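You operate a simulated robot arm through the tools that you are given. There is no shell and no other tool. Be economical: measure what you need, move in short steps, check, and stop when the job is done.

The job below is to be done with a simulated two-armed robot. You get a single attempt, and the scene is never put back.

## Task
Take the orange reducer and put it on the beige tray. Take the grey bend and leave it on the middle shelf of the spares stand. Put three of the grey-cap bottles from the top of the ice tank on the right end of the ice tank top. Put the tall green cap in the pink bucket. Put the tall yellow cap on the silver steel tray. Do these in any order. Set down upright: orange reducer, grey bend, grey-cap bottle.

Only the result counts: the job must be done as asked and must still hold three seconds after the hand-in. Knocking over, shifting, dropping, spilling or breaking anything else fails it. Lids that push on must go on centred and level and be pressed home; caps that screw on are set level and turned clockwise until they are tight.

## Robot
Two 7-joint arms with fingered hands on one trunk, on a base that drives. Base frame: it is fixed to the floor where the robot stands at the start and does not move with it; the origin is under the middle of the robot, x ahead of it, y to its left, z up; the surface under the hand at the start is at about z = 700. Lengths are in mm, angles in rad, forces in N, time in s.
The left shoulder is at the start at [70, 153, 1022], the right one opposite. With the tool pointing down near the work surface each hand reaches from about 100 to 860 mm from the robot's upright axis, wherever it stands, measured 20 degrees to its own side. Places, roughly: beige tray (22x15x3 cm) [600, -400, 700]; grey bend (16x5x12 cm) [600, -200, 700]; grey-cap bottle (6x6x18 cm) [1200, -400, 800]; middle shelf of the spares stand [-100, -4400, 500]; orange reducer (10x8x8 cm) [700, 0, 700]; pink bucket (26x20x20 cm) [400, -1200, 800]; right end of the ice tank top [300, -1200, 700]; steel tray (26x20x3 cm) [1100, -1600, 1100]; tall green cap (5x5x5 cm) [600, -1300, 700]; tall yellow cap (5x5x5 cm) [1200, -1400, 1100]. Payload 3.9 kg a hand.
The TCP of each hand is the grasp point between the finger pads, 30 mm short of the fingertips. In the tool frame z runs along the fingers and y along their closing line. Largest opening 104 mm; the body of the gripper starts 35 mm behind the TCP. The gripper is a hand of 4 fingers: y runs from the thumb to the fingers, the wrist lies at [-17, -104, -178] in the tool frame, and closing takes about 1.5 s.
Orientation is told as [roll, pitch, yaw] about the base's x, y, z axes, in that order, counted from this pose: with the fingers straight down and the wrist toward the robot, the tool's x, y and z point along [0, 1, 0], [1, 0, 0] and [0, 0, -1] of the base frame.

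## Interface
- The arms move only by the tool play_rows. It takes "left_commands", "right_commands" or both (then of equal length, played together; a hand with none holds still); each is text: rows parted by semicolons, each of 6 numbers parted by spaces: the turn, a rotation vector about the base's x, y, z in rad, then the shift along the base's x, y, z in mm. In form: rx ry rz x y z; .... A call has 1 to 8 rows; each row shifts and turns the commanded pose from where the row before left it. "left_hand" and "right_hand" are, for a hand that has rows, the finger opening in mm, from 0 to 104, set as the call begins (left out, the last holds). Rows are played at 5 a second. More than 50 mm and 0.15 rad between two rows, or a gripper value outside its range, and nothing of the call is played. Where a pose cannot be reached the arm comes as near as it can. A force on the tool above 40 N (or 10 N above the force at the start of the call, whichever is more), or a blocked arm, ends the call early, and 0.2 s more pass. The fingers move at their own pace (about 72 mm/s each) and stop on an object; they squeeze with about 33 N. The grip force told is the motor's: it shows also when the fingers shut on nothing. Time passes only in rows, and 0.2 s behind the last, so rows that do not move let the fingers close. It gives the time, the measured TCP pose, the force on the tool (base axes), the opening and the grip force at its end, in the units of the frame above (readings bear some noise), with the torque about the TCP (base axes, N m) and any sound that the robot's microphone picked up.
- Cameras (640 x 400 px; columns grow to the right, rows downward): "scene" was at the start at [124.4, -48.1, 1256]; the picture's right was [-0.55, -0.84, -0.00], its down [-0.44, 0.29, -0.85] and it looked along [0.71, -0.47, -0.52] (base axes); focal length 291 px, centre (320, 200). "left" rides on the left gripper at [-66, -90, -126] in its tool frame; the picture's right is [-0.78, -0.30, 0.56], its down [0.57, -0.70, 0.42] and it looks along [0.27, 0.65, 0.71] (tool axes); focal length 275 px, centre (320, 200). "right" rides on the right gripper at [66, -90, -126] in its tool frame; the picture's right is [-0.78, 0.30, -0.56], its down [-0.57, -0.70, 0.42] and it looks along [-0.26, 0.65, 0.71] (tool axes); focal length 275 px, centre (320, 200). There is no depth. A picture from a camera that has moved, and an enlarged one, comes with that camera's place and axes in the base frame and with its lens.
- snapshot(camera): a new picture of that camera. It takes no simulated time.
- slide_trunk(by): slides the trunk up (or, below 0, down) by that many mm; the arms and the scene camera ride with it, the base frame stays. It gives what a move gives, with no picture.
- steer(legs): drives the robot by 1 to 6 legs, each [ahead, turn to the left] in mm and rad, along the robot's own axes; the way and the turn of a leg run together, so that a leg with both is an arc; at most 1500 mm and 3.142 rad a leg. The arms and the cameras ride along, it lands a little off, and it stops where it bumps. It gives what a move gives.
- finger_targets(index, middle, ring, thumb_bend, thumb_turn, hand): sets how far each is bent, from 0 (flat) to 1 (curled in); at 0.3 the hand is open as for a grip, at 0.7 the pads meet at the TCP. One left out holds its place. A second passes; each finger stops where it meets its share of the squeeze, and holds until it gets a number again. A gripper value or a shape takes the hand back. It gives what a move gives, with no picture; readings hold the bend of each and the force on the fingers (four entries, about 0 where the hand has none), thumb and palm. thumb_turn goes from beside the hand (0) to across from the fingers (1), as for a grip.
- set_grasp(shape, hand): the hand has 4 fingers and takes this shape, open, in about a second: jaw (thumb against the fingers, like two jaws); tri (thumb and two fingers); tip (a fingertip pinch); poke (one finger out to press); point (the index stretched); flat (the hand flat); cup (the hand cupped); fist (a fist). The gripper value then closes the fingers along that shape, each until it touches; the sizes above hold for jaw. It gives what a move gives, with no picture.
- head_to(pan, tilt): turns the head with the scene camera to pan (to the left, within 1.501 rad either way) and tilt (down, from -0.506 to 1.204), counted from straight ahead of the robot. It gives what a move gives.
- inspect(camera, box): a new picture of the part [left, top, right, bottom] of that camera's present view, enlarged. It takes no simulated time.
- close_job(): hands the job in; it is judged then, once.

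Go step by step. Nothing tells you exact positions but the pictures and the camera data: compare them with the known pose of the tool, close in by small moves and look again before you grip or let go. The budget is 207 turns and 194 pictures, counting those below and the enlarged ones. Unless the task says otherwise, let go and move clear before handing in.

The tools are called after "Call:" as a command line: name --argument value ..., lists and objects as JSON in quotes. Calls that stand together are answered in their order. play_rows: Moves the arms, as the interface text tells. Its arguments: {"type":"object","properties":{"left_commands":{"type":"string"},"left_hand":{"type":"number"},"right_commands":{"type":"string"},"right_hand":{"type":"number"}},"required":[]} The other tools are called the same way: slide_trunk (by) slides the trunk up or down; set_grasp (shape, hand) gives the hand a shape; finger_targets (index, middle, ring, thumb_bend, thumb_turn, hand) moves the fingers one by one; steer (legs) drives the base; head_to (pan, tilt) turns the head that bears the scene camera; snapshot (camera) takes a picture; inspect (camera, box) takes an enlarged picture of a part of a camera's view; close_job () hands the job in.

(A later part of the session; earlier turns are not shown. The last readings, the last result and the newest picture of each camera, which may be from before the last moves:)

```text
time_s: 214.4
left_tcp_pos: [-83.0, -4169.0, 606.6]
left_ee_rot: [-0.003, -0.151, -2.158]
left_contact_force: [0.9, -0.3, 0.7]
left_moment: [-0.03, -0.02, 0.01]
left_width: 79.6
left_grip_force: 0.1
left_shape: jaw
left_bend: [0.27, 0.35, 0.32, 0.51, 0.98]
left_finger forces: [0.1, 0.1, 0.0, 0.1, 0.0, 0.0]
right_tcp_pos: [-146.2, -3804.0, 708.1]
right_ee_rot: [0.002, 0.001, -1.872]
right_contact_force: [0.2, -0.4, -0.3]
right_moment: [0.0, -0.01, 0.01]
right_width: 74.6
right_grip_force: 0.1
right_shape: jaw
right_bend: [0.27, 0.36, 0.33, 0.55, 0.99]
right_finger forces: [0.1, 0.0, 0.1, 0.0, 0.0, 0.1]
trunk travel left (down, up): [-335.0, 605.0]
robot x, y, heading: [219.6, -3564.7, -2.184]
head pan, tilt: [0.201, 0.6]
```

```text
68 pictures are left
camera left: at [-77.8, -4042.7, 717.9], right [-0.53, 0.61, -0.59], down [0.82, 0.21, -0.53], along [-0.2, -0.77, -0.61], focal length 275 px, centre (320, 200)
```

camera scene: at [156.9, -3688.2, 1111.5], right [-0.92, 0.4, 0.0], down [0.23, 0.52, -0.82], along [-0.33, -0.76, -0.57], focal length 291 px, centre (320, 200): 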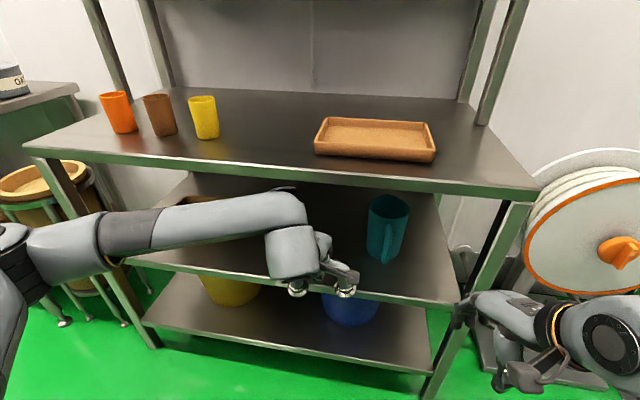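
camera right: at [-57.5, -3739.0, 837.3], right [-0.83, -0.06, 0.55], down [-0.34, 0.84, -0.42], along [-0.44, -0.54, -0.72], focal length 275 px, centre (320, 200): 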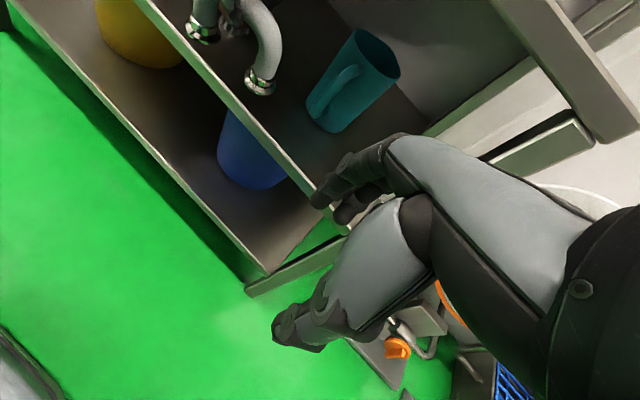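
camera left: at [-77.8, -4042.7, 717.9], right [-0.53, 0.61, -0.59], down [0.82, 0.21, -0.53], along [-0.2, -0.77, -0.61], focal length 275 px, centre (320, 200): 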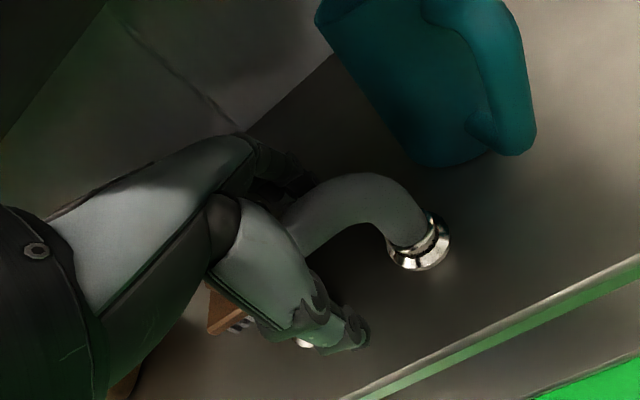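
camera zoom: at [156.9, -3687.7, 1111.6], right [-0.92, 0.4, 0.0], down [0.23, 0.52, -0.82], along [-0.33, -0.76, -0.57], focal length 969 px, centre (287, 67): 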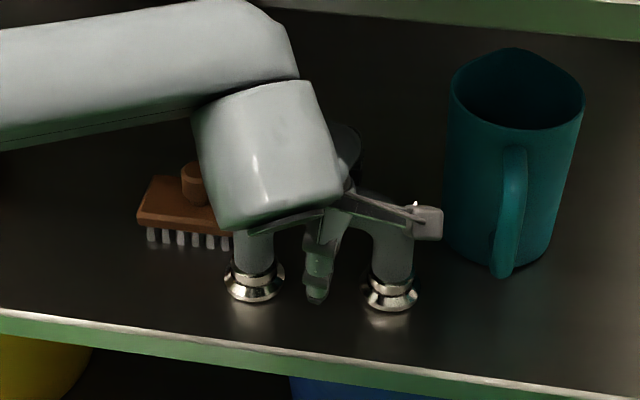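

Bend stands on the shelf. To get out with little headroom, flatten the fingers further so the tips clear the bar sooner, then rise in small steps.

Call:
finger_targets --hand "left" --index 0.05 --middle 0.05 --ring 0.05

Call:
play_rows --left_commands "0 0 0 0 0 8;0 0 0 0 0 8;0 0 0 0 0 8;0 0 0 0 0 8"

Call:
inspect --camera "scene" --box '[180, 140, 460, 340]'

Call:
snapshot --camera "left"

```text
time_s: 215.4
left_tcp_pos: [-83.5, -4168.8, 606.8]
left_ee_rot: [-0.005, -0.152, -2.159]
left_contact_force: [0.0, -0.6, 0.7]
left_moment: [-0.01, 0.0, -0.02]
left_width: 126.4
left_grip_force: 0.0
left_shape: fingers
left_bend: [0.05, 0.05, 0.05, 0.51, 0.98]
left_finger forces: [0.0, 0.0, 0.0, 0.0, 0.0, 0.0]
right_tcp_pos: [-147.0, -3803.5, 710.6]
right_ee_rot: [0.002, 0.003, -1.871]
right_contact_force: [-0.1, 0.2, -1.1]
right_moment: [0.01, 0.02, 0.01]
right_width: 74.7
right_grip_force: 0.0
right_shape: jaw
right_bend: [0.27, 0.36, 0.33, 0.55, 0.99]
right_finger forces: [0.1, 0.0, 0.1, 0.1, 0.0, 0.1]
trunk travel left (down, up): [-335.0, 605.0]
robot x, y, heading: [221.4, -3567.2, -2.182]
head pan, tilt: [0.201, 0.6]
```

```text
time_s: 216.4
left_tcp_pos: [-82.1, -4168.8, 639.7]
left_ee_rot: [-0.003, -0.154, -2.159]
left_contact_force: [0.1, 1.1, -0.1]
left_moment: [0.02, 0.02, -0.01]
left_width: 126.3
left_grip_force: 0.2
left_shape: fingers
left_bend: [0.05, 0.05, 0.05, 0.51, 0.98]
left_finger forces: [0.1, 0.1, 0.0, 0.0, 0.0, 0.0]
right_tcp_pos: [-146.6, -3804.0, 710.7]
right_ee_rot: [0.001, 0.002, -1.871]
right_contact_force: [-0.5, -0.2, 0.6]
right_moment: [-0.01, 0.0, -0.02]
right_width: 74.6
right_grip_force: 0.0
right_shape: jaw
right_bend: [0.27, 0.36, 0.33, 0.55, 0.99]
right_finger forces: [0.0, 0.1, 0.0, 0.0, 0.1, 0.0]
trunk travel left (down, up): [-335.0, 605.0]
robot x, y, heading: [223.0, -3566.1, -2.182]
head pan, tilt: [0.201, 0.6]
```

```text
2.00 times, centred on (320, 240) of scene
camera zoom: at [157.0, -3687.6, 1111.6], right [-0.92, 0.4, 0.0], down [0.23, 0.52, -0.83], along [-0.33, -0.76, -0.56], focal length 582 px, centre (320, 120)
```

zoom: 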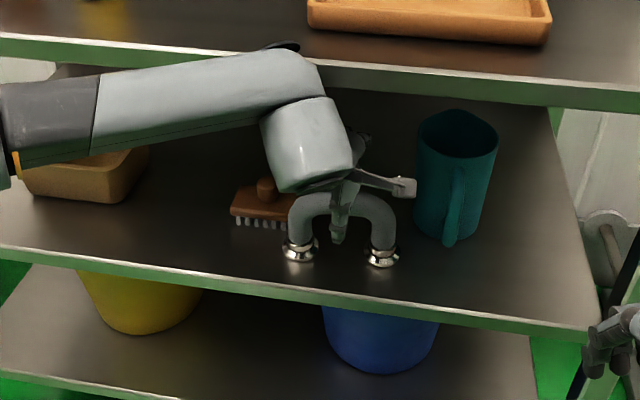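

```text
66 pictures are left
camera left: at [-77.4, -4043.2, 749.9], right [-0.53, 0.61, -0.59], down [0.82, 0.21, -0.53], along [-0.2, -0.77, -0.61], focal length 275 px, centre (320, 200)
```

left: 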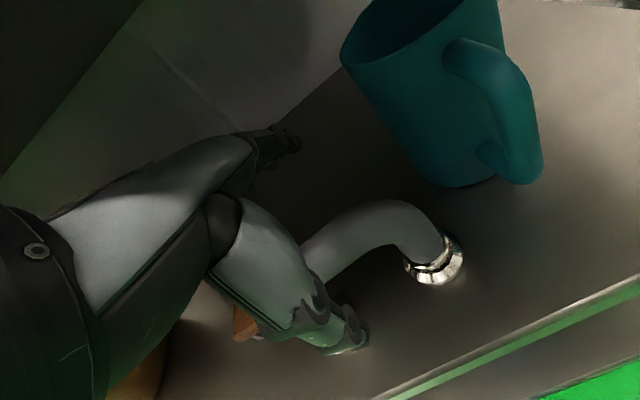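

Fingers have opened wide; rise another 24 mm, then draw back toward the robot carefully.

Call:
play_rows --left_commands "0 0 0 0 0 8;0 0 0 0 0 8;0 0 0 0 0 8;0 0 0 0 0 0"

Call:
inspect --camera "right" --box '[130, 0, 430, 190]'

Call:
inspect --camera "scene" --box '[240, 160, 420, 290]'

```text
time_s: 217.4
left_tcp_pos: [-83.7, -4169.0, 663.8]
left_ee_rot: [-0.003, -0.152, -2.16]
left_contact_force: [1.0, -0.1, -0.1]
left_moment: [0.02, -0.04, -0.03]
left_width: 126.5
left_grip_force: 0.1
left_shape: fingers
left_bend: [0.05, 0.05, 0.05, 0.51, 0.98]
left_finger forces: [0.0, 0.1, 0.0, 0.0, 0.1, 0.0]
right_tcp_pos: [-146.6, -3803.5, 710.9]
right_ee_rot: [0.001, 0.003, -1.871]
right_contact_force: [0.1, 0.6, 0.4]
right_moment: [0.0, 0.03, 0.01]
right_width: 74.7
right_grip_force: 0.0
right_shape: jaw
right_bend: [0.27, 0.36, 0.33, 0.55, 0.99]
right_finger forces: [0.0, 0.0, 0.1, 0.0, 0.1, 0.0]
trunk travel left (down, up): [-335.0, 605.0]
robot x, y, heading: [225.0, -3565.6, -2.18]
head pan, tilt: [0.201, 0.6]
```

```text
2.11 times, centred on (280, 95) of right
camera zoom: at [-57.5, -3738.7, 837.4], right [-0.83, -0.05, 0.56], down [-0.34, 0.84, -0.42], along [-0.44, -0.54, -0.72], focal length 580 px, centre (404, 421)
```

zoom: 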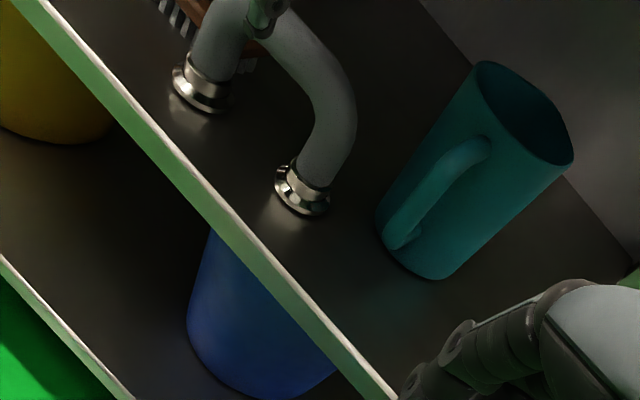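

```text
3.08 times, centred on (330, 225) of scene
camera zoom: at [156.9, -3687.8, 1111.6], right [-0.92, 0.4, 0.0], down [0.23, 0.52, -0.82], along [-0.33, -0.76, -0.57], focal length 895 px, centre (289, 123)
```

zoom: 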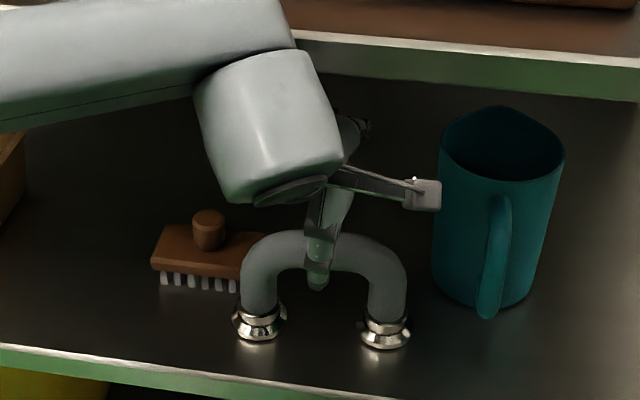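

The fingers are well above the bar and the bend stands upright. Draw back out.

Call:
play_rows --left_commands "0 0 0 6 8 0;0 0 0 6 8 0;0 0 0 11 17 0;0 0 0 14 21 0;0 0 0 22 33 0;0 0 0 22 33 0;0 0 0 25 37 0;0 0 0 0 0 0"

Call:
snapshot --camera "scene"

```text
time_s: 219.2
left_tcp_pos: [24.7, -4010.8, 664.2]
left_ee_rot: [-0.003, -0.152, -2.159]
left_contact_force: [0.3, 0.1, 0.7]
left_moment: [-0.01, -0.01, 0.0]
left_width: 126.5
left_grip_force: 0.1
left_shape: fingers
left_bend: [0.05, 0.05, 0.05, 0.5, 0.98]
left_finger forces: [0.1, 0.0, 0.0, 0.0, 0.0, 0.1]
right_tcp_pos: [-146.7, -3804.5, 710.5]
right_ee_rot: [0.0, 0.0, -1.871]
right_contact_force: [-0.4, 0.4, -0.3]
right_moment: [-0.04, 0.02, -0.02]
right_width: 74.9
right_grip_force: 0.2
right_shape: jaw
right_bend: [0.27, 0.36, 0.33, 0.55, 0.99]
right_finger forces: [0.2, 0.0, 0.0, 0.1, 0.0, 0.1]
trunk travel left (down, up): [-335.0, 605.0]
robot x, y, heading: [222.9, -3566.8, -2.182]
head pan, tilt: [0.201, 0.6]
```

```text
63 pictures are left
camera scene: at [156.8, -3687.9, 1111.5], right [-0.92, 0.4, 0.0], down [0.23, 0.52, -0.82], along [-0.33, -0.76, -0.57], focal length 291 px, centre (320, 200)
```

scene: 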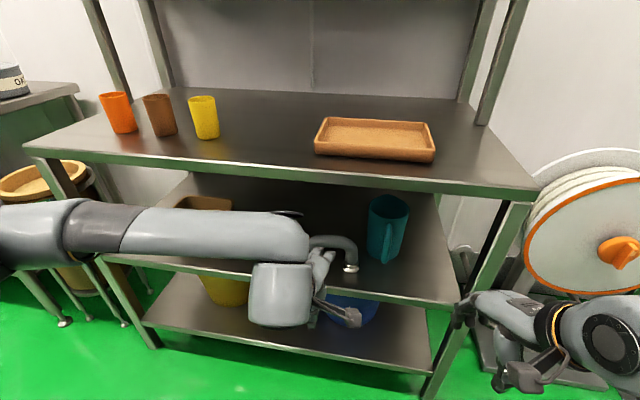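

The bend is on the middle shelf. Next the caps; reset the left hand, raise the trunk, drive back to a point where I can survey the area right of the tank.

Call:
set_grasp --hand "left" --shape "jaw"

Call:
play_rows --left_commands "0.065 -0.044 0 17 25 10;0.065 -0.044 0 17 25 10;0 0 0 0 0 0"

Call:
slide_trunk --by 320

Call:
steer --legs '[[0, -2.533], [1000, 0]]'

Call:
head_to --pan -0.3 --tilt 0.5

Call:
snapshot --camera "scene"

```text
time_s: 220.1
left_tcp_pos: [24.5, -4010.6, 664.2]
left_ee_rot: [-0.003, -0.151, -2.159]
left_contact_force: [0.3, -0.1, -0.1]
left_moment: [0.01, -0.01, 0.02]
left_width: 103.8
left_grip_force: 0.0
left_shape: jaw
left_bend: [0.3, 0.3, 0.3, 0.3, 0.97]
left_finger forces: [0.1, 0.0, 0.0, 0.0, 0.0, 0.1]
right_tcp_pos: [-146.0, -3804.5, 710.0]
right_ee_rot: [0.003, 0.001, -1.87]
right_contact_force: [-0.4, 0.3, 0.0]
right_moment: [0.01, -0.01, -0.01]
right_width: 74.7
right_grip_force: 0.0
right_shape: jaw
right_bend: [0.27, 0.36, 0.33, 0.55, 0.99]
right_finger forces: [0.0, 0.1, 0.1, 0.1, 0.0, 0.0]
trunk travel left (down, up): [-335.0, 605.0]
robot x, y, heading: [222.9, -3563.1, -2.18]
head pan, tilt: [0.201, 0.6]
```

```text
time_s: 220.9
left_tcp_pos: [59.1, -3961.5, 684.8]
left_ee_rot: [-0.002, 0.004, -2.157]
left_contact_force: [-0.3, -0.3, 0.4]
left_moment: [-0.04, -0.04, 0.02]
left_width: 103.8
left_grip_force: 0.1
left_shape: jaw
left_bend: [0.3, 0.3, 0.3, 0.3, 0.97]
left_finger forces: [0.0, 0.0, 0.0, 0.1, 0.1, 0.0]
right_tcp_pos: [-147.2, -3804.5, 710.5]
right_ee_rot: [0.004, 0.002, -1.868]
right_contact_force: [0.1, 0.1, 0.5]
right_moment: [-0.01, -0.02, 0.0]
right_width: 74.9
right_grip_force: 0.1
right_shape: jaw
right_bend: [0.27, 0.36, 0.33, 0.55, 0.99]
right_finger forces: [0.0, 0.0, 0.0, 0.0, 0.0, 0.1]
trunk travel left (down, up): [-335.0, 605.0]
robot x, y, heading: [221.9, -3565.7, -2.18]
head pan, tilt: [0.201, 0.6]
```

```text
time_s: 224.1
left_tcp_pos: [58.7, -3961.5, 1004.5]
left_ee_rot: [-0.002, 0.006, -2.159]
left_contact_force: [-0.1, -0.3, 0.8]
left_moment: [0.03, -0.01, -0.01]
left_width: 103.8
left_grip_force: 0.0
left_shape: jaw
left_bend: [0.3, 0.3, 0.3, 0.3, 0.97]
left_finger forces: [0.1, 0.0, 0.0, 0.1, 0.1, 0.1]
right_tcp_pos: [-146.6, -3803.8, 1030.5]
right_ee_rot: [0.001, 0.001, -1.871]
right_contact_force: [0.4, -0.5, 0.2]
right_moment: [0.04, -0.01, 0.01]
right_width: 74.5
right_grip_force: 0.0
right_shape: jaw
right_bend: [0.27, 0.36, 0.33, 0.55, 0.99]
right_finger forces: [0.0, 0.0, 0.0, 0.0, 0.0, 0.0]
trunk travel left (down, up): [-655.0, 285.0]
robot x, y, heading: [220.4, -3567.6, -2.181]
head pan, tilt: [0.201, 0.6]
```

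```text
time_s: 235.2
left_tcp_pos: [138.0, -2153.9, 1004.8]
left_ee_rot: [-0.002, 0.004, 1.578]
left_contact_force: [-0.1, 0.5, -0.6]
left_moment: [-0.01, -0.01, -0.01]
left_width: 103.4
left_grip_force: 0.1
left_shape: jaw
left_bend: [0.3, 0.3, 0.3, 0.3, 0.97]
left_finger forces: [0.0, 0.1, 0.1, 0.0, 0.0, 0.1]
right_tcp_pos: [397.2, -2170.5, 1030.5]
right_ee_rot: [0.001, 0.002, 1.867]
right_contact_force: [0.3, 0.0, 0.3]
right_moment: [-0.01, 0.01, 0.01]
right_width: 74.7
right_grip_force: 0.2
right_shape: jaw
right_bend: [0.27, 0.36, 0.33, 0.55, 0.99]
right_finger forces: [0.0, 0.0, 0.0, 0.0, 0.1, 0.0]
trunk travel left (down, up): [-655.0, 285.0]
robot x, y, heading: [223.5, -2575.5, 1.551]
head pan, tilt: [0.201, 0.6]
```

```text
time_s: 236.1
left_tcp_pos: [138.6, -2153.4, 1005.2]
left_ee_rot: [-0.001, 0.003, 1.576]
left_contact_force: [-1.0, -0.4, 0.4]
left_moment: [-0.01, 0.0, 0.01]
left_width: 103.8
left_grip_force: 0.0
left_shape: jaw
left_bend: [0.3, 0.3, 0.3, 0.3, 0.97]
left_finger forces: [0.0, 0.1, 0.1, 0.0, 0.1, 0.0]
right_tcp_pos: [397.0, -2170.5, 1029.2]
right_ee_rot: [0.002, 0.002, 1.866]
right_contact_force: [0.3, -0.3, 0.2]
right_moment: [-0.02, -0.02, -0.04]
right_width: 74.8
right_grip_force: 0.0
right_shape: jaw
right_bend: [0.27, 0.36, 0.33, 0.55, 0.99]
right_finger forces: [0.0, 0.0, 0.0, 0.1, 0.0, 0.0]
trunk travel left (down, up): [-655.0, 285.0]
robot x, y, heading: [224.6, -2573.5, 1.555]
head pan, tilt: [-0.3, 0.499]
```

```text
62 pictures are left
camera scene: at [252.7, -2435.3, 1440.7], right [0.95, -0.31, 0.0], down [-0.15, -0.46, -0.88], along [0.27, 0.83, -0.48], focal length 291 px, centre (320, 200)
```

scene: 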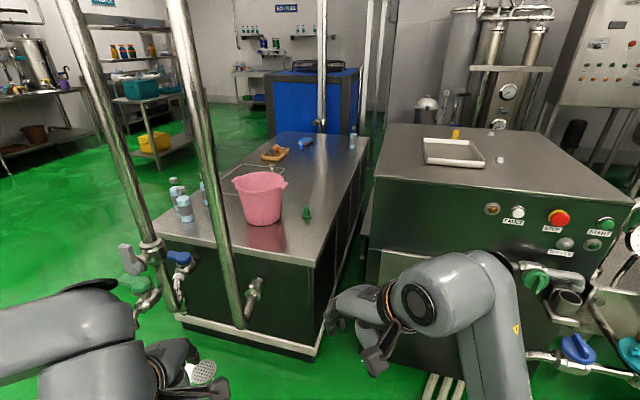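

Great view. The bench with the yellow cap ends near here; I need to see which sides are accessible. Look further right.

Call:
head_to --pan -1.0 --tilt 0.4

Call:
snapshot --camera "scene"

Call:
snapshot --camera "right"

```text
time_s: 237.2
left_tcp_pos: [138.4, -2154.1, 1004.5]
left_ee_rot: [-0.002, 0.005, 1.579]
left_contact_force: [-0.1, 1.0, -0.3]
left_moment: [0.0, -0.01, 0.0]
left_width: 104.0
left_grip_force: 0.1
left_shape: jaw
left_bend: [0.3, 0.3, 0.3, 0.3, 0.97]
left_finger forces: [0.0, 0.0, 0.1, 0.0, 0.0, 0.1]
right_tcp_pos: [396.4, -2169.6, 1030.6]
right_ee_rot: [0.002, 0.002, 1.863]
right_contact_force: [-0.8, 0.7, -0.2]
right_moment: [0.0, -0.01, -0.02]
right_width: 74.8
right_grip_force: 0.0
right_shape: jaw
right_bend: [0.27, 0.36, 0.33, 0.55, 0.99]
right_finger forces: [0.0, 0.0, 0.0, 0.1, 0.1, 0.0]
trunk travel left (down, up): [-655.0, 285.0]
robot x, y, heading: [226.5, -2573.9, 1.556]
head pan, tilt: [-1.0, 0.4]
```

```text
61 pictures are left
camera scene: at [303.3, -2472.7, 1449.8], right [0.53, -0.85, 0.0], down [-0.33, -0.21, -0.92], along [0.78, 0.49, -0.39], focal length 291 px, centre (320, 200)
```

scene: 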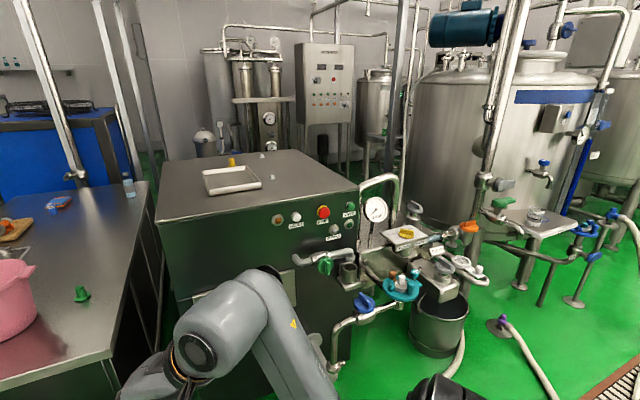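

```text
60 pictures are left
camera right: at [359.8, -2276.2, 1157.4], right [0.66, 0.51, 0.56], down [0.75, -0.51, -0.42], along [0.06, 0.7, -0.72], focal length 275 px, centre (320, 200)
```

right: 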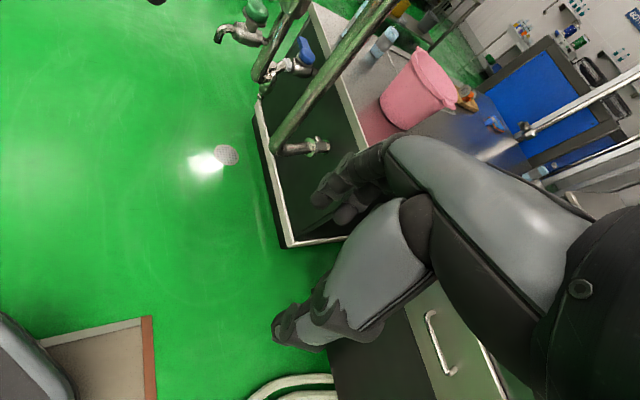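

The bench's right end is free of valves on its front half, so I can stand there. Raise the trunk so the hands clear the bench, then drive in carefully.

Call:
slide_trunk --by 270

Call:
steer --legs '[[0, -0.573], [300, 0]]'

Call:
head_to --pan -0.1 --tilt 0.75

Call:
snapshot --camera "scene"

```text
time_s: 239.9
left_tcp_pos: [138.7, -2153.7, 1275.2]
left_ee_rot: [-0.001, 0.006, 1.577]
left_contact_force: [-0.1, -0.6, -0.6]
left_moment: [-0.01, 0.0, 0.01]
left_width: 103.8
left_grip_force: 0.0
left_shape: jaw
left_bend: [0.3, 0.3, 0.3, 0.3, 0.97]
left_finger forces: [0.0, 0.0, 0.0, 0.1, 0.1, 0.1]
right_tcp_pos: [396.9, -2170.2, 1300.8]
right_ee_rot: [0.001, 0.001, 1.866]
right_contact_force: [-0.6, -1.0, -0.2]
right_moment: [-0.04, -0.02, 0.0]
right_width: 74.5
right_grip_force: 0.0
right_shape: jaw
right_bend: [0.27, 0.36, 0.33, 0.55, 0.99]
right_finger forces: [0.0, 0.0, 0.1, 0.0, 0.1, 0.0]
trunk travel left (down, up): [-925.0, 15.0]
robot x, y, heading: [224.5, -2573.9, 1.556]
head pan, tilt: [-1.0, 0.4]
```

```text
time_s: 243.6
left_tcp_pos: [545.7, -1928.9, 1276.0]
left_ee_rot: [-0.002, 0.002, 1.001]
left_contact_force: [0.0, 0.3, -0.3]
left_moment: [0.03, 0.02, -0.02]
left_width: 103.9
left_grip_force: 0.1
left_shape: jaw
left_bend: [0.3, 0.3, 0.3, 0.3, 0.97]
left_finger forces: [0.0, 0.1, 0.1, 0.0, 0.0, 0.1]
right_tcp_pos: [755.3, -2083.5, 1299.8]
right_ee_rot: [0.003, 0.001, 1.292]
right_contact_force: [0.6, -0.3, 0.4]
right_moment: [-0.01, 0.01, -0.01]
right_width: 74.7
right_grip_force: 0.1
right_shape: jaw
right_bend: [0.27, 0.36, 0.33, 0.55, 0.99]
right_finger forces: [0.0, 0.0, 0.0, 0.0, 0.1, 0.0]
trunk travel left (down, up): [-925.0, 15.0]
robot x, y, heading: [394.0, -2323.4, 0.985]
head pan, tilt: [-1.0, 0.4]
```

```text
time_s: 244.8
left_tcp_pos: [548.8, -1927.4, 1274.2]
left_ee_rot: [-0.002, 0.002, 1.0]
left_contact_force: [0.4, -0.2, -0.4]
left_moment: [-0.01, 0.02, 0.01]
left_width: 103.9
left_grip_force: 0.1
left_shape: jaw
left_bend: [0.3, 0.3, 0.3, 0.3, 0.97]
left_finger forces: [0.1, 0.0, 0.0, 0.0, 0.0, 0.0]
right_tcp_pos: [755.8, -2081.4, 1299.7]
right_ee_rot: [0.001, 0.003, 1.289]
right_contact_force: [-0.1, -0.1, -0.7]
right_moment: [0.0, 0.0, 0.03]
right_width: 74.5
right_grip_force: 0.1
right_shape: jaw
right_bend: [0.27, 0.36, 0.33, 0.55, 0.99]
right_finger forces: [0.0, 0.0, 0.0, 0.0, 0.0, 0.0]
trunk travel left (down, up): [-925.0, 15.0]
robot x, y, heading: [391.6, -2325.4, 0.977]
head pan, tilt: [-0.099, 0.75]
```

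```text
59 pictures are left
camera scene: at [472.0, -2219.1, 1688.8], right [0.77, -0.64, 0.0], down [-0.44, -0.52, -0.73], along [0.47, 0.56, -0.68], focal length 291 px, centre (320, 200)
```

scene: 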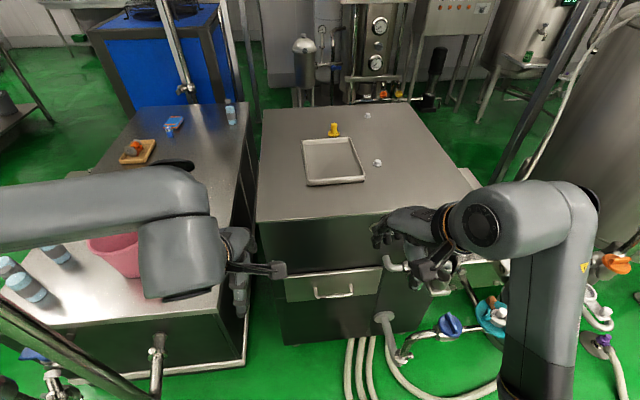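

There's a pole my left elbow would hit when driving in. I'll stretch the left arm forward first so the elbow comes in.

Call:
play_rows --left_commands "0 0 -0.03 36 27 0;0 0 -0.03 36 27 0;0 0 -0.03 36 27 0;0 0 -0.03 36 27 0;0 0 -0.03 36 27 0;0 0 -0.03 36 27 0;0 0 -0.03 36 27 0;0 0 0 0 0 0"

Call:
head_to --pan 0.4 --tilt 0.75

Call:
snapshot --camera "scene"

```text
time_s: 246.6
left_tcp_pos: [801.8, -1739.6, 1275.8]
left_ee_rot: [-0.003, 0.004, 0.787]
left_contact_force: [0.1, -0.5, 0.0]
left_moment: [0.01, 0.01, -0.01]
left_width: 104.1
left_grip_force: 0.1
left_shape: jaw
left_bend: [0.3, 0.3, 0.3, 0.3, 0.97]
left_finger forces: [0.0, 0.0, 0.0, 0.0, 0.0, 0.0]
right_tcp_pos: [756.4, -2081.2, 1300.8]
right_ee_rot: [0.002, 0.001, 1.29]
right_contact_force: [0.3, -0.8, -0.4]
right_moment: [-0.01, -0.03, -0.01]
right_width: 75.0
right_grip_force: 0.0
right_shape: jaw
right_bend: [0.27, 0.36, 0.33, 0.55, 0.99]
right_finger forces: [0.1, 0.0, 0.0, 0.0, 0.1, 0.0]
trunk travel left (down, up): [-925.0, 15.0]
robot x, y, heading: [396.0, -2324.2, 0.97]
head pan, tilt: [-0.099, 0.75]
```

```text
time_s: 247.5
left_tcp_pos: [801.0, -1738.5, 1275.9]
left_ee_rot: [-0.002, 0.006, 0.79]
left_contact_force: [0.0, 1.2, 0.0]
left_moment: [0.02, 0.0, -0.01]
left_width: 104.1
left_grip_force: 0.1
left_shape: jaw
left_bend: [0.3, 0.3, 0.3, 0.3, 0.97]
left_finger forces: [0.0, 0.0, 0.0, 0.1, 0.1, 0.0]
right_tcp_pos: [755.5, -2082.0, 1299.4]
right_ee_rot: [0.001, 0.002, 1.29]
right_contact_force: [0.3, 0.2, 0.0]
right_moment: [0.01, 0.02, 0.0]
right_width: 74.7
right_grip_force: 0.0
right_shape: jaw
right_bend: [0.27, 0.36, 0.33, 0.55, 0.99]
right_finger forces: [0.0, 0.0, 0.0, 0.0, 0.0, 0.1]
trunk travel left (down, up): [-925.0, 15.0]
robot x, y, heading: [393.3, -2326.4, 0.98]
head pan, tilt: [0.4, 0.75]
```

```text
58 pictures are left
camera scene: at [435.3, -2200.8, 1688.7], right [0.98, -0.19, 0.0], down [-0.13, -0.67, -0.73], along [0.14, 0.72, -0.68], focal length 291 px, centre (320, 200)
```

scene: 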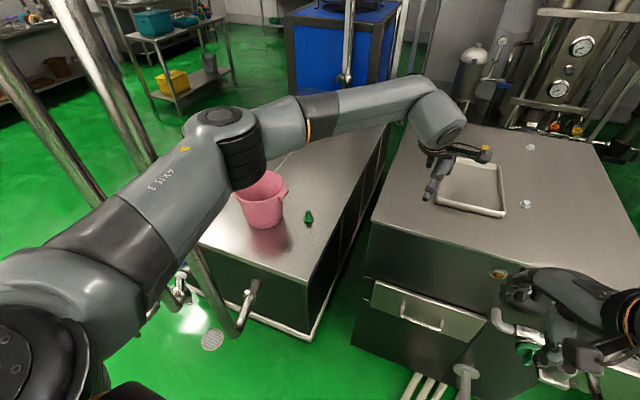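

The elbow is still too wide; bring the left hand across to the right to pull the elbow in, and pull the right hand back a little.

Call:
play_rows --left_commands "0 0 -0.05 41 -28 0;0 0 -0.05 41 -28 0;0 0 -0.05 41 -28 0;0 0 -0.05 41 -28 0;0 0 0 0 0 0" --right_commands "0 0 0 -5 -40 0;0 0 0 -5 -40 0;0 0 0 -5 -40 0;0 0 0 0 0 0;0 0 0 0 0 0"

Call:
snapshot --camera "scene"

```text
time_s: 248.7
left_tcp_pos: [949.4, -1863.8, 1275.0]
left_ee_rot: [-0.001, 0.006, 0.591]
left_contact_force: [-0.8, -0.4, 0.4]
left_moment: [-0.04, -0.01, 0.04]
left_width: 103.7
left_grip_force: 0.0
left_shape: jaw
left_bend: [0.3, 0.3, 0.3, 0.3, 0.97]
left_finger forces: [0.1, 0.1, 0.1, 0.0, 0.1, 0.1]
left hand out of reach, approached as far as the arm can: row 4
right_tcp_pos: [782.1, -2116.9, 1295.9]
right_ee_rot: [0.001, 0.004, 1.291]
right_contact_force: [0.4, -0.8, -0.7]
right_moment: [0.0, -0.03, 0.01]
right_width: 74.6
right_grip_force: 0.1
right_shape: jaw
right_bend: [0.27, 0.36, 0.33, 0.55, 0.99]
right_finger forces: [0.0, 0.0, 0.0, 0.0, 0.0, 0.0]
right hand out of reach, approached as far as the arm can: row 1, 2, 3
trunk travel left (down, up): [-925.0, 15.0]
robot x, y, heading: [390.5, -2321.1, 0.979]
head pan, tilt: [0.4, 0.75]
```

```text
57 pictures are left
camera scene: at [434.3, -2199.9, 1688.6], right [0.98, -0.19, 0.0], down [-0.13, -0.67, -0.73], along [0.14, 0.72, -0.68], focal length 291 px, centre (320, 200)
```

scene: 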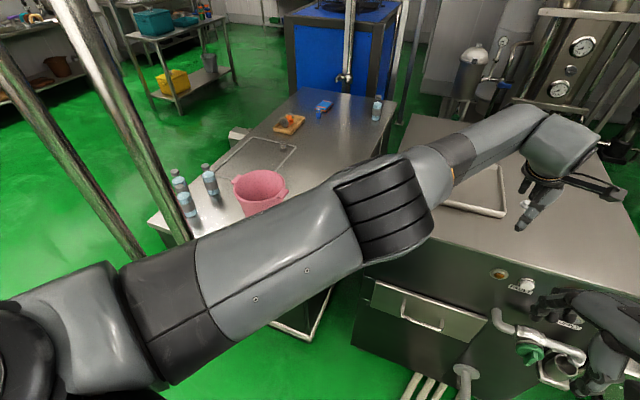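

Elbow is now well inside. Turn left slightly, drive in, and square up.

Call:
steer --legs '[[0, 0.249], [370, 0], [0, -0.249]]'

Call:
head_to --pan -0.2 --tilt 0.75

Call:
snapshot --camera "scene"

```text
time_s: 250.1
left_tcp_pos: [820.1, -1741.0, 1274.0]
left_ee_rot: [0.002, 0.008, 0.836]
left_contact_force: [0.1, -0.1, 0.1]
left_moment: [-0.03, -0.01, -0.01]
left_width: 103.8
left_grip_force: 0.2
left_shape: jaw
left_bend: [0.3, 0.3, 0.3, 0.3, 0.97]
left_finger forces: [0.0, 0.0, 0.0, 0.0, 0.1, 0.0]
right_tcp_pos: [718.5, -2026.1, 1295.0]
right_ee_rot: [0.002, 0.005, 1.54]
right_contact_force: [-0.6, 0.6, -1.2]
right_moment: [-0.03, -0.02, 0.02]
right_width: 74.5
right_grip_force: 0.0
right_shape: jaw
right_bend: [0.27, 0.36, 0.33, 0.55, 0.99]
right_finger forces: [0.0, 0.0, 0.0, 0.0, 0.0, 0.0]
trunk travel left (down, up): [-925.0, 15.0]
robot x, y, heading: [389.3, -2323.2, 1.234]
head pan, tilt: [0.4, 0.75]
stopped in leg 1: the robot was blocked; the commanded pose is now the measured one
```

```text
time_s: 251.1
left_tcp_pos: [822.5, -1742.7, 1274.5]
left_ee_rot: [0.005, 0.007, 0.836]
left_contact_force: [0.0, 0.7, -0.2]
left_moment: [-0.03, -0.04, 0.01]
left_width: 103.8
left_grip_force: 0.1
left_shape: jaw
left_bend: [0.3, 0.3, 0.3, 0.3, 0.97]
left_finger forces: [0.1, 0.0, 0.0, 0.0, 0.0, 0.1]
right_tcp_pos: [721.9, -2027.5, 1295.2]
right_ee_rot: [0.003, 0.003, 1.54]
right_contact_force: [0.6, 0.1, 0.3]
right_moment: [-0.01, -0.02, 0.0]
right_width: 74.6
right_grip_force: 0.1
right_shape: jaw
right_bend: [0.27, 0.36, 0.33, 0.55, 0.99]
right_finger forces: [0.1, 0.0, 0.1, 0.1, 0.0, 0.0]
trunk travel left (down, up): [-925.0, 15.0]
robot x, y, heading: [391.3, -2326.4, 1.232]
head pan, tilt: [-0.201, 0.75]
```

```text
56 pictures are left
camera scene: at [451.5, -2205.8, 1688.7], right [0.86, -0.51, 0.0], down [-0.35, -0.59, -0.73], along [0.38, 0.63, -0.68], focal length 291 px, centre (320, 200)
```

scene: 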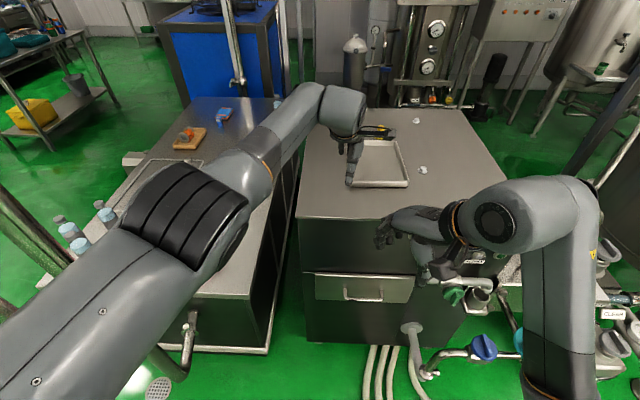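

The turn was essentially complete when something blocked. Try a short advance and look at the left side.

Call:
steer --legs '[[60, 0]]'

Call:
head_to --pan 0.9 --tilt 0.6

Call:
snapshot --camera "scene"

```text
time_s: 252.1
left_tcp_pos: [845.9, -1689.8, 1278.2]
left_ee_rot: [0.009, 0.002, 0.834]
left_contact_force: [0.0, 0.5, -0.5]
left_moment: [0.02, 0.0, -0.02]
left_width: 104.1
left_grip_force: 0.0
left_shape: jaw
left_bend: [0.3, 0.3, 0.3, 0.3, 0.97]
left_finger forces: [0.0, 0.0, 0.1, 0.0, 0.0, 0.0]
right_tcp_pos: [737.0, -1979.7, 1297.1]
right_ee_rot: [0.001, 0.0, 1.538]
right_contact_force: [-0.4, 0.5, 0.0]
right_moment: [-0.05, -0.04, -0.01]
right_width: 74.7
right_grip_force: 0.1
right_shape: jaw
right_bend: [0.27, 0.36, 0.33, 0.55, 0.99]
right_finger forces: [0.0, 0.1, 0.1, 0.1, 0.1, 0.1]
trunk travel left (down, up): [-925.0, 15.0]
robot x, y, heading: [415.2, -2265.3, 1.231]
head pan, tilt: [-0.201, 0.75]
```

```text
time_s: 253.4
left_tcp_pos: [846.5, -1690.3, 1278.0]
left_ee_rot: [0.005, 0.001, 0.836]
left_contact_force: [-0.4, 0.1, 0.0]
left_moment: [-0.01, 0.02, 0.02]
left_width: 104.1
left_grip_force: 0.0
left_shape: jaw
left_bend: [0.3, 0.3, 0.3, 0.3, 0.97]
left_finger forces: [0.0, 0.1, 0.0, 0.0, 0.0, 0.0]
right_tcp_pos: [736.7, -1979.5, 1297.9]
right_ee_rot: [0.0, -0.003, 1.539]
right_contact_force: [0.4, 0.0, 0.2]
right_moment: [-0.01, 0.0, -0.01]
right_width: 74.5
right_grip_force: 0.1
right_shape: jaw
right_bend: [0.27, 0.36, 0.33, 0.55, 0.98]
right_finger forces: [0.0, 0.1, 0.1, 0.0, 0.0, 0.0]
trunk travel left (down, up): [-925.0, 15.0]
robot x, y, heading: [414.7, -2264.2, 1.233]
head pan, tilt: [0.901, 0.6]
```

```text
55 pictures are left
camera scene: at [381.7, -2143.9, 1701.5], right [0.85, 0.53, 0.0], down [0.3, -0.48, -0.82], along [-0.44, 0.7, -0.57], focal length 291 px, centre (320, 200)
```

scene: 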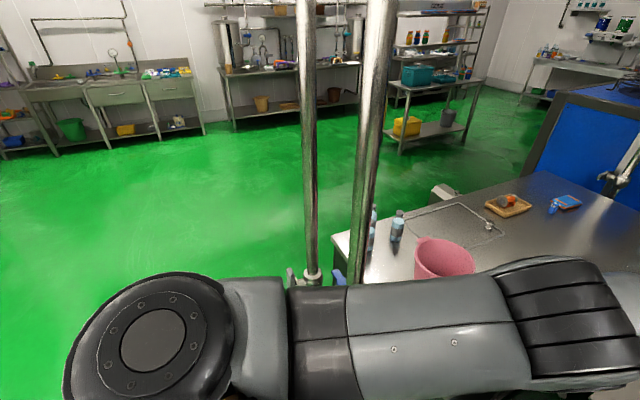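

The arm is clear of the poles. Continue the approach in steps.

Call:
steer --legs '[[160, 0]]'

Call:
steer --legs '[[120, 0]]'

Call:
head_to --pan -0.4 --tilt 0.8

Call:
snapshot --camera "scene"

```text
time_s: 254.8
left_tcp_pos: [896.5, -1543.1, 1281.6]
left_ee_rot: [0.007, -0.002, 0.837]
left_contact_force: [-0.5, -0.4, 0.4]
left_moment: [0.0, 0.02, -0.01]
left_width: 103.7
left_grip_force: 0.1
left_shape: jaw
left_bend: [0.3, 0.3, 0.3, 0.3, 0.97]
left_finger forces: [0.0, 0.0, 0.0, 0.1, 0.1, 0.0]
right_tcp_pos: [788.9, -1832.4, 1298.5]
right_ee_rot: [0.001, -0.007, 1.542]
right_contact_force: [-0.3, -0.7, -0.3]
right_moment: [0.02, -0.01, 0.03]
right_width: 74.7
right_grip_force: 0.1
right_shape: jaw
right_bend: [0.27, 0.36, 0.33, 0.55, 0.98]
right_finger forces: [0.1, 0.1, 0.0, 0.0, 0.1, 0.0]
trunk travel left (down, up): [-925.0, 15.0]
robot x, y, heading: [468.7, -2114.9, 1.236]
head pan, tilt: [0.901, 0.6]
```

```text
time_s: 256.1
left_tcp_pos: [935.2, -1438.3, 1286.0]
left_ee_rot: [0.012, -0.008, 0.833]
left_contact_force: [-0.1, -0.6, 0.6]
left_moment: [0.07, -0.02, -0.01]
left_width: 103.8
left_grip_force: 0.0
left_shape: jaw
left_bend: [0.3, 0.3, 0.3, 0.3, 0.97]
left_finger forces: [0.0, 0.0, 0.0, 0.1, 0.0, 0.1]
right_tcp_pos: [826.8, -1727.6, 1301.7]
right_ee_rot: [-0.002, -0.013, 1.54]
right_contact_force: [-0.8, -0.3, 0.9]
right_moment: [0.07, -0.02, 0.0]
right_width: 74.9
right_grip_force: 0.0
right_shape: jaw
right_bend: [0.27, 0.36, 0.33, 0.55, 0.98]
right_finger forces: [0.0, 0.1, 0.0, 0.0, 0.0, 0.0]
trunk travel left (down, up): [-925.0, 15.0]
robot x, y, heading: [500.9, -2005.5, 1.231]
head pan, tilt: [0.901, 0.6]
```

```text
time_s: 257.6
left_tcp_pos: [936.9, -1429.2, 1278.2]
left_ee_rot: [0.008, 0.0, 0.834]
left_contact_force: [-0.3, 0.0, 0.3]
left_moment: [0.01, -0.02, 0.01]
left_width: 103.7
left_grip_force: 0.1
left_shape: jaw
left_bend: [0.3, 0.3, 0.3, 0.3, 0.97]
left_finger forces: [0.1, 0.0, 0.0, 0.1, 0.1, 0.0]
right_tcp_pos: [827.4, -1717.7, 1299.1]
right_ee_rot: [0.001, -0.006, 1.538]
right_contact_force: [0.1, 0.7, -1.0]
right_moment: [0.02, 0.0, 0.0]
right_width: 74.9
right_grip_force: 0.1
right_shape: jaw
right_bend: [0.27, 0.36, 0.33, 0.55, 0.98]
right_finger forces: [0.0, 0.1, 0.0, 0.0, 0.1, 0.1]
trunk travel left (down, up): [-925.0, 15.0]
robot x, y, heading: [507.2, -2005.7, 1.232]
head pan, tilt: [-0.4, 0.799]
```

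```text
54 pictures are left
camera scene: at [574.5, -1897.7, 1684.8], right [0.74, -0.67, 0.0], down [-0.48, -0.53, -0.7], along [0.47, 0.52, -0.72], focal length 291 px, centre (320, 200)
```

scene: 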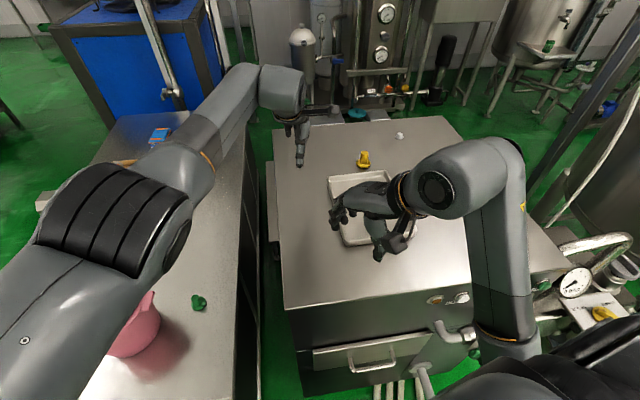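

I'm in place with a good view. Turn right toward the bench and advance a bit to bring the yellow cap within the left hand's reach.

Call:
steer --legs '[[0, -0.45], [65, 0]]'

Call:
head_to --pan 0.0 --tilt 0.75

Call:
snapshot --camera "scene"

```text
time_s: 259.6
left_tcp_pos: [1147.6, -1671.1, 1281.3]
left_ee_rot: [0.011, -0.002, 0.388]
left_contact_force: [0.2, -0.1, 0.1]
left_moment: [0.04, 0.0, -0.01]
left_width: 103.9
left_grip_force: 0.2
left_shape: jaw
left_bend: [0.3, 0.3, 0.3, 0.3, 0.97]
left_finger forces: [0.1, 0.1, 0.0, 0.1, 0.0, 0.0]
right_tcp_pos: [930.6, -1882.4, 1298.0]
right_ee_rot: [0.01, 0.003, 1.106]
right_contact_force: [-0.5, -0.4, 0.3]
right_moment: [0.02, 0.05, 0.02]
right_width: 75.0
right_grip_force: 0.1
right_shape: jaw
right_bend: [0.27, 0.36, 0.33, 0.55, 0.99]
right_finger forces: [0.1, 0.0, 0.1, 0.0, 0.1, 0.0]
trunk travel left (down, up): [-925.0, 15.0]
robot x, y, heading: [508.9, -2000.3, 0.783]
head pan, tilt: [-0.4, 0.799]
stopped in leg 2: the robot was blocked; the commanded pose is now the measured one
```

```text
time_s: 260.4
left_tcp_pos: [1146.8, -1667.2, 1279.6]
left_ee_rot: [0.009, 0.001, 0.387]
left_contact_force: [0.5, 0.5, 0.1]
left_moment: [-0.01, 0.01, -0.01]
left_width: 103.8
left_grip_force: 0.1
left_shape: jaw
left_bend: [0.3, 0.3, 0.3, 0.3, 0.97]
left_finger forces: [0.1, 0.0, 0.0, 0.1, 0.0, 0.0]
right_tcp_pos: [931.1, -1878.6, 1297.1]
right_ee_rot: [0.009, 0.007, 1.106]
right_contact_force: [0.1, 0.0, -0.6]
right_moment: [0.04, -0.02, 0.02]
right_width: 74.8
right_grip_force: 0.0
right_shape: jaw
right_bend: [0.27, 0.36, 0.33, 0.55, 0.99]
right_finger forces: [0.0, 0.1, 0.0, 0.0, 0.1, 0.1]
trunk travel left (down, up): [-925.0, 15.0]
robot x, y, heading: [508.7, -2005.0, 0.783]
head pan, tilt: [0.0, 0.75]
```

```text
53 pictures are left
camera scene: at [601.7, -1906.2, 1688.6], right [0.7, -0.71, 0.0], down [-0.48, -0.48, -0.73], along [0.52, 0.52, -0.68], focal length 291 px, centre (320, 200)
```

scene: 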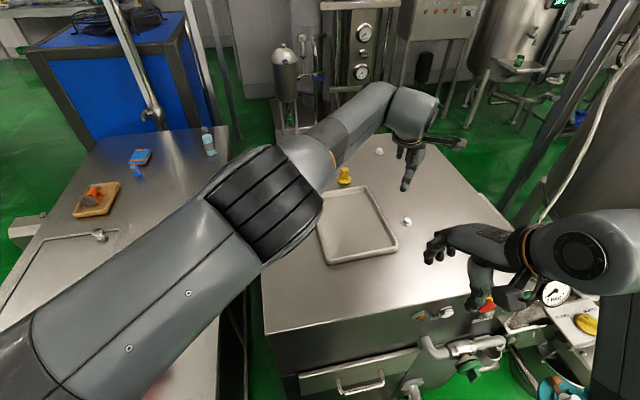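

Blocked ahead. Look down at the floor in front of the base.

Call:
head_to --pan -0.35 --tilt 1.2

Call:
snapshot --camera "scene"

Call:
head_to --pan 0.6 --tilt 1.2

Call:
snapshot --camera "scene"

```text
time_s: 261.3
left_tcp_pos: [1147.2, -1667.2, 1279.8]
left_ee_rot: [0.01, 0.001, 0.391]
left_contact_force: [0.2, 0.4, -1.2]
left_moment: [-0.01, -0.01, -0.01]
left_width: 104.0
left_grip_force: 0.2
left_shape: jaw
left_bend: [0.3, 0.3, 0.3, 0.3, 0.97]
left_finger forces: [0.0, 0.0, 0.0, 0.0, 0.0, 0.0]
right_tcp_pos: [931.4, -1878.3, 1296.7]
right_ee_rot: [0.008, 0.007, 1.107]
right_contact_force: [0.0, -0.2, -0.5]
right_moment: [0.01, -0.03, 0.01]
right_width: 74.8
right_grip_force: 0.2
right_shape: jaw
right_bend: [0.27, 0.36, 0.33, 0.55, 0.99]
right_finger forces: [0.0, 0.0, 0.0, 0.0, 0.0, 0.1]
trunk travel left (down, up): [-925.0, 15.0]
robot x, y, heading: [508.0, -1997.6, 0.782]
head pan, tilt: [-0.351, 1.201]
```

```text
52 pictures are left
camera scene: at [593.7, -1941.8, 1657.0], right [0.42, -0.91, 0.0], down [-0.85, -0.39, -0.36], along [0.33, 0.15, -0.93], focal length 291 px, centre (320, 200)
```

scene: 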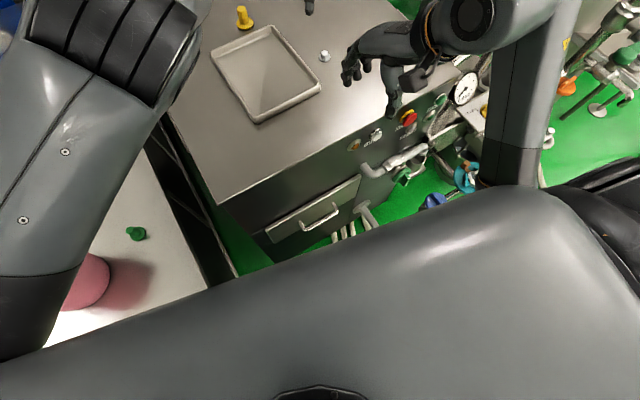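

```text
time_s: 262.6
left_tcp_pos: [1146.0, -1666.8, 1279.0]
left_ee_rot: [0.011, 0.0, 0.391]
left_contact_force: [0.2, 0.4, -0.4]
left_moment: [0.0, -0.05, -0.01]
left_width: 103.5
left_grip_force: 0.1
left_shape: jaw
left_bend: [0.3, 0.3, 0.3, 0.3, 0.97]
left_finger forces: [0.0, 0.0, 0.1, 0.0, 0.0, 0.0]
right_tcp_pos: [930.4, -1879.0, 1297.1]
right_ee_rot: [0.009, 0.006, 1.106]
right_contact_force: [-0.4, 0.3, 0.2]
right_moment: [0.02, -0.02, 0.01]
right_width: 75.0
right_grip_force: 0.1
right_shape: jaw
right_bend: [0.27, 0.36, 0.33, 0.55, 0.99]
right_finger forces: [0.0, 0.0, 0.0, 0.0, 0.0, 0.0]
trunk travel left (down, up): [-925.0, 15.0]
robot x, y, heading: [506.6, -2004.0, 0.785]
head pan, tilt: [0.6, 1.201]
```

```text
51 pictures are left
camera scene: at [553.4, -1910.4, 1657.0], right [0.98, -0.19, 0.0], down [-0.17, -0.92, -0.36], along [0.07, 0.36, -0.93], focal length 291 px, centre (320, 200)
```

scene: 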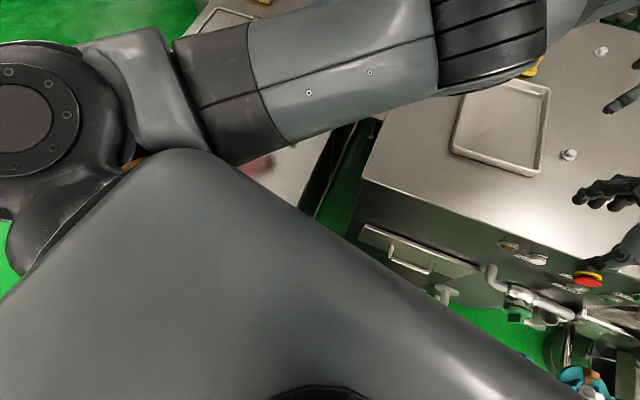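

Base corners sit in a tight gap. Face straight along the gap and try a small advance to get closer.

Call:
steer --legs '[[-20, 0], [0, 0.15], [70, 0]]'

```text
time_s: 263.8
left_tcp_pos: [1117.6, -1661.8, 1280.3]
left_ee_rot: [0.017, 0.0, 0.433]
left_contact_force: [-0.5, -0.1, 0.2]
left_moment: [0.05, 0.01, 0.03]
left_width: 103.9
left_grip_force: 0.0
left_shape: jaw
left_bend: [0.3, 0.3, 0.3, 0.3, 0.97]
left_finger forces: [0.1, 0.1, 0.0, 0.0, 0.0, 0.0]
right_tcp_pos: [909.7, -1881.8, 1299.1]
right_ee_rot: [0.011, 0.002, 1.148]
right_contact_force: [-0.3, 1.0, -0.1]
right_moment: [0.04, -0.01, 0.02]
right_width: 74.8
right_grip_force: 0.0
right_shape: jaw
right_bend: [0.27, 0.36, 0.33, 0.55, 0.99]
right_finger forces: [0.1, 0.0, 0.1, 0.0, 0.0, 0.0]
trunk travel left (down, up): [-925.0, 15.0]
robot x, y, heading: [492.2, -2015.4, 0.821]
head pan, tilt: [0.6, 1.201]
stopped in leg 2: the robot was blocked; the commanded pose is now the measured one
```

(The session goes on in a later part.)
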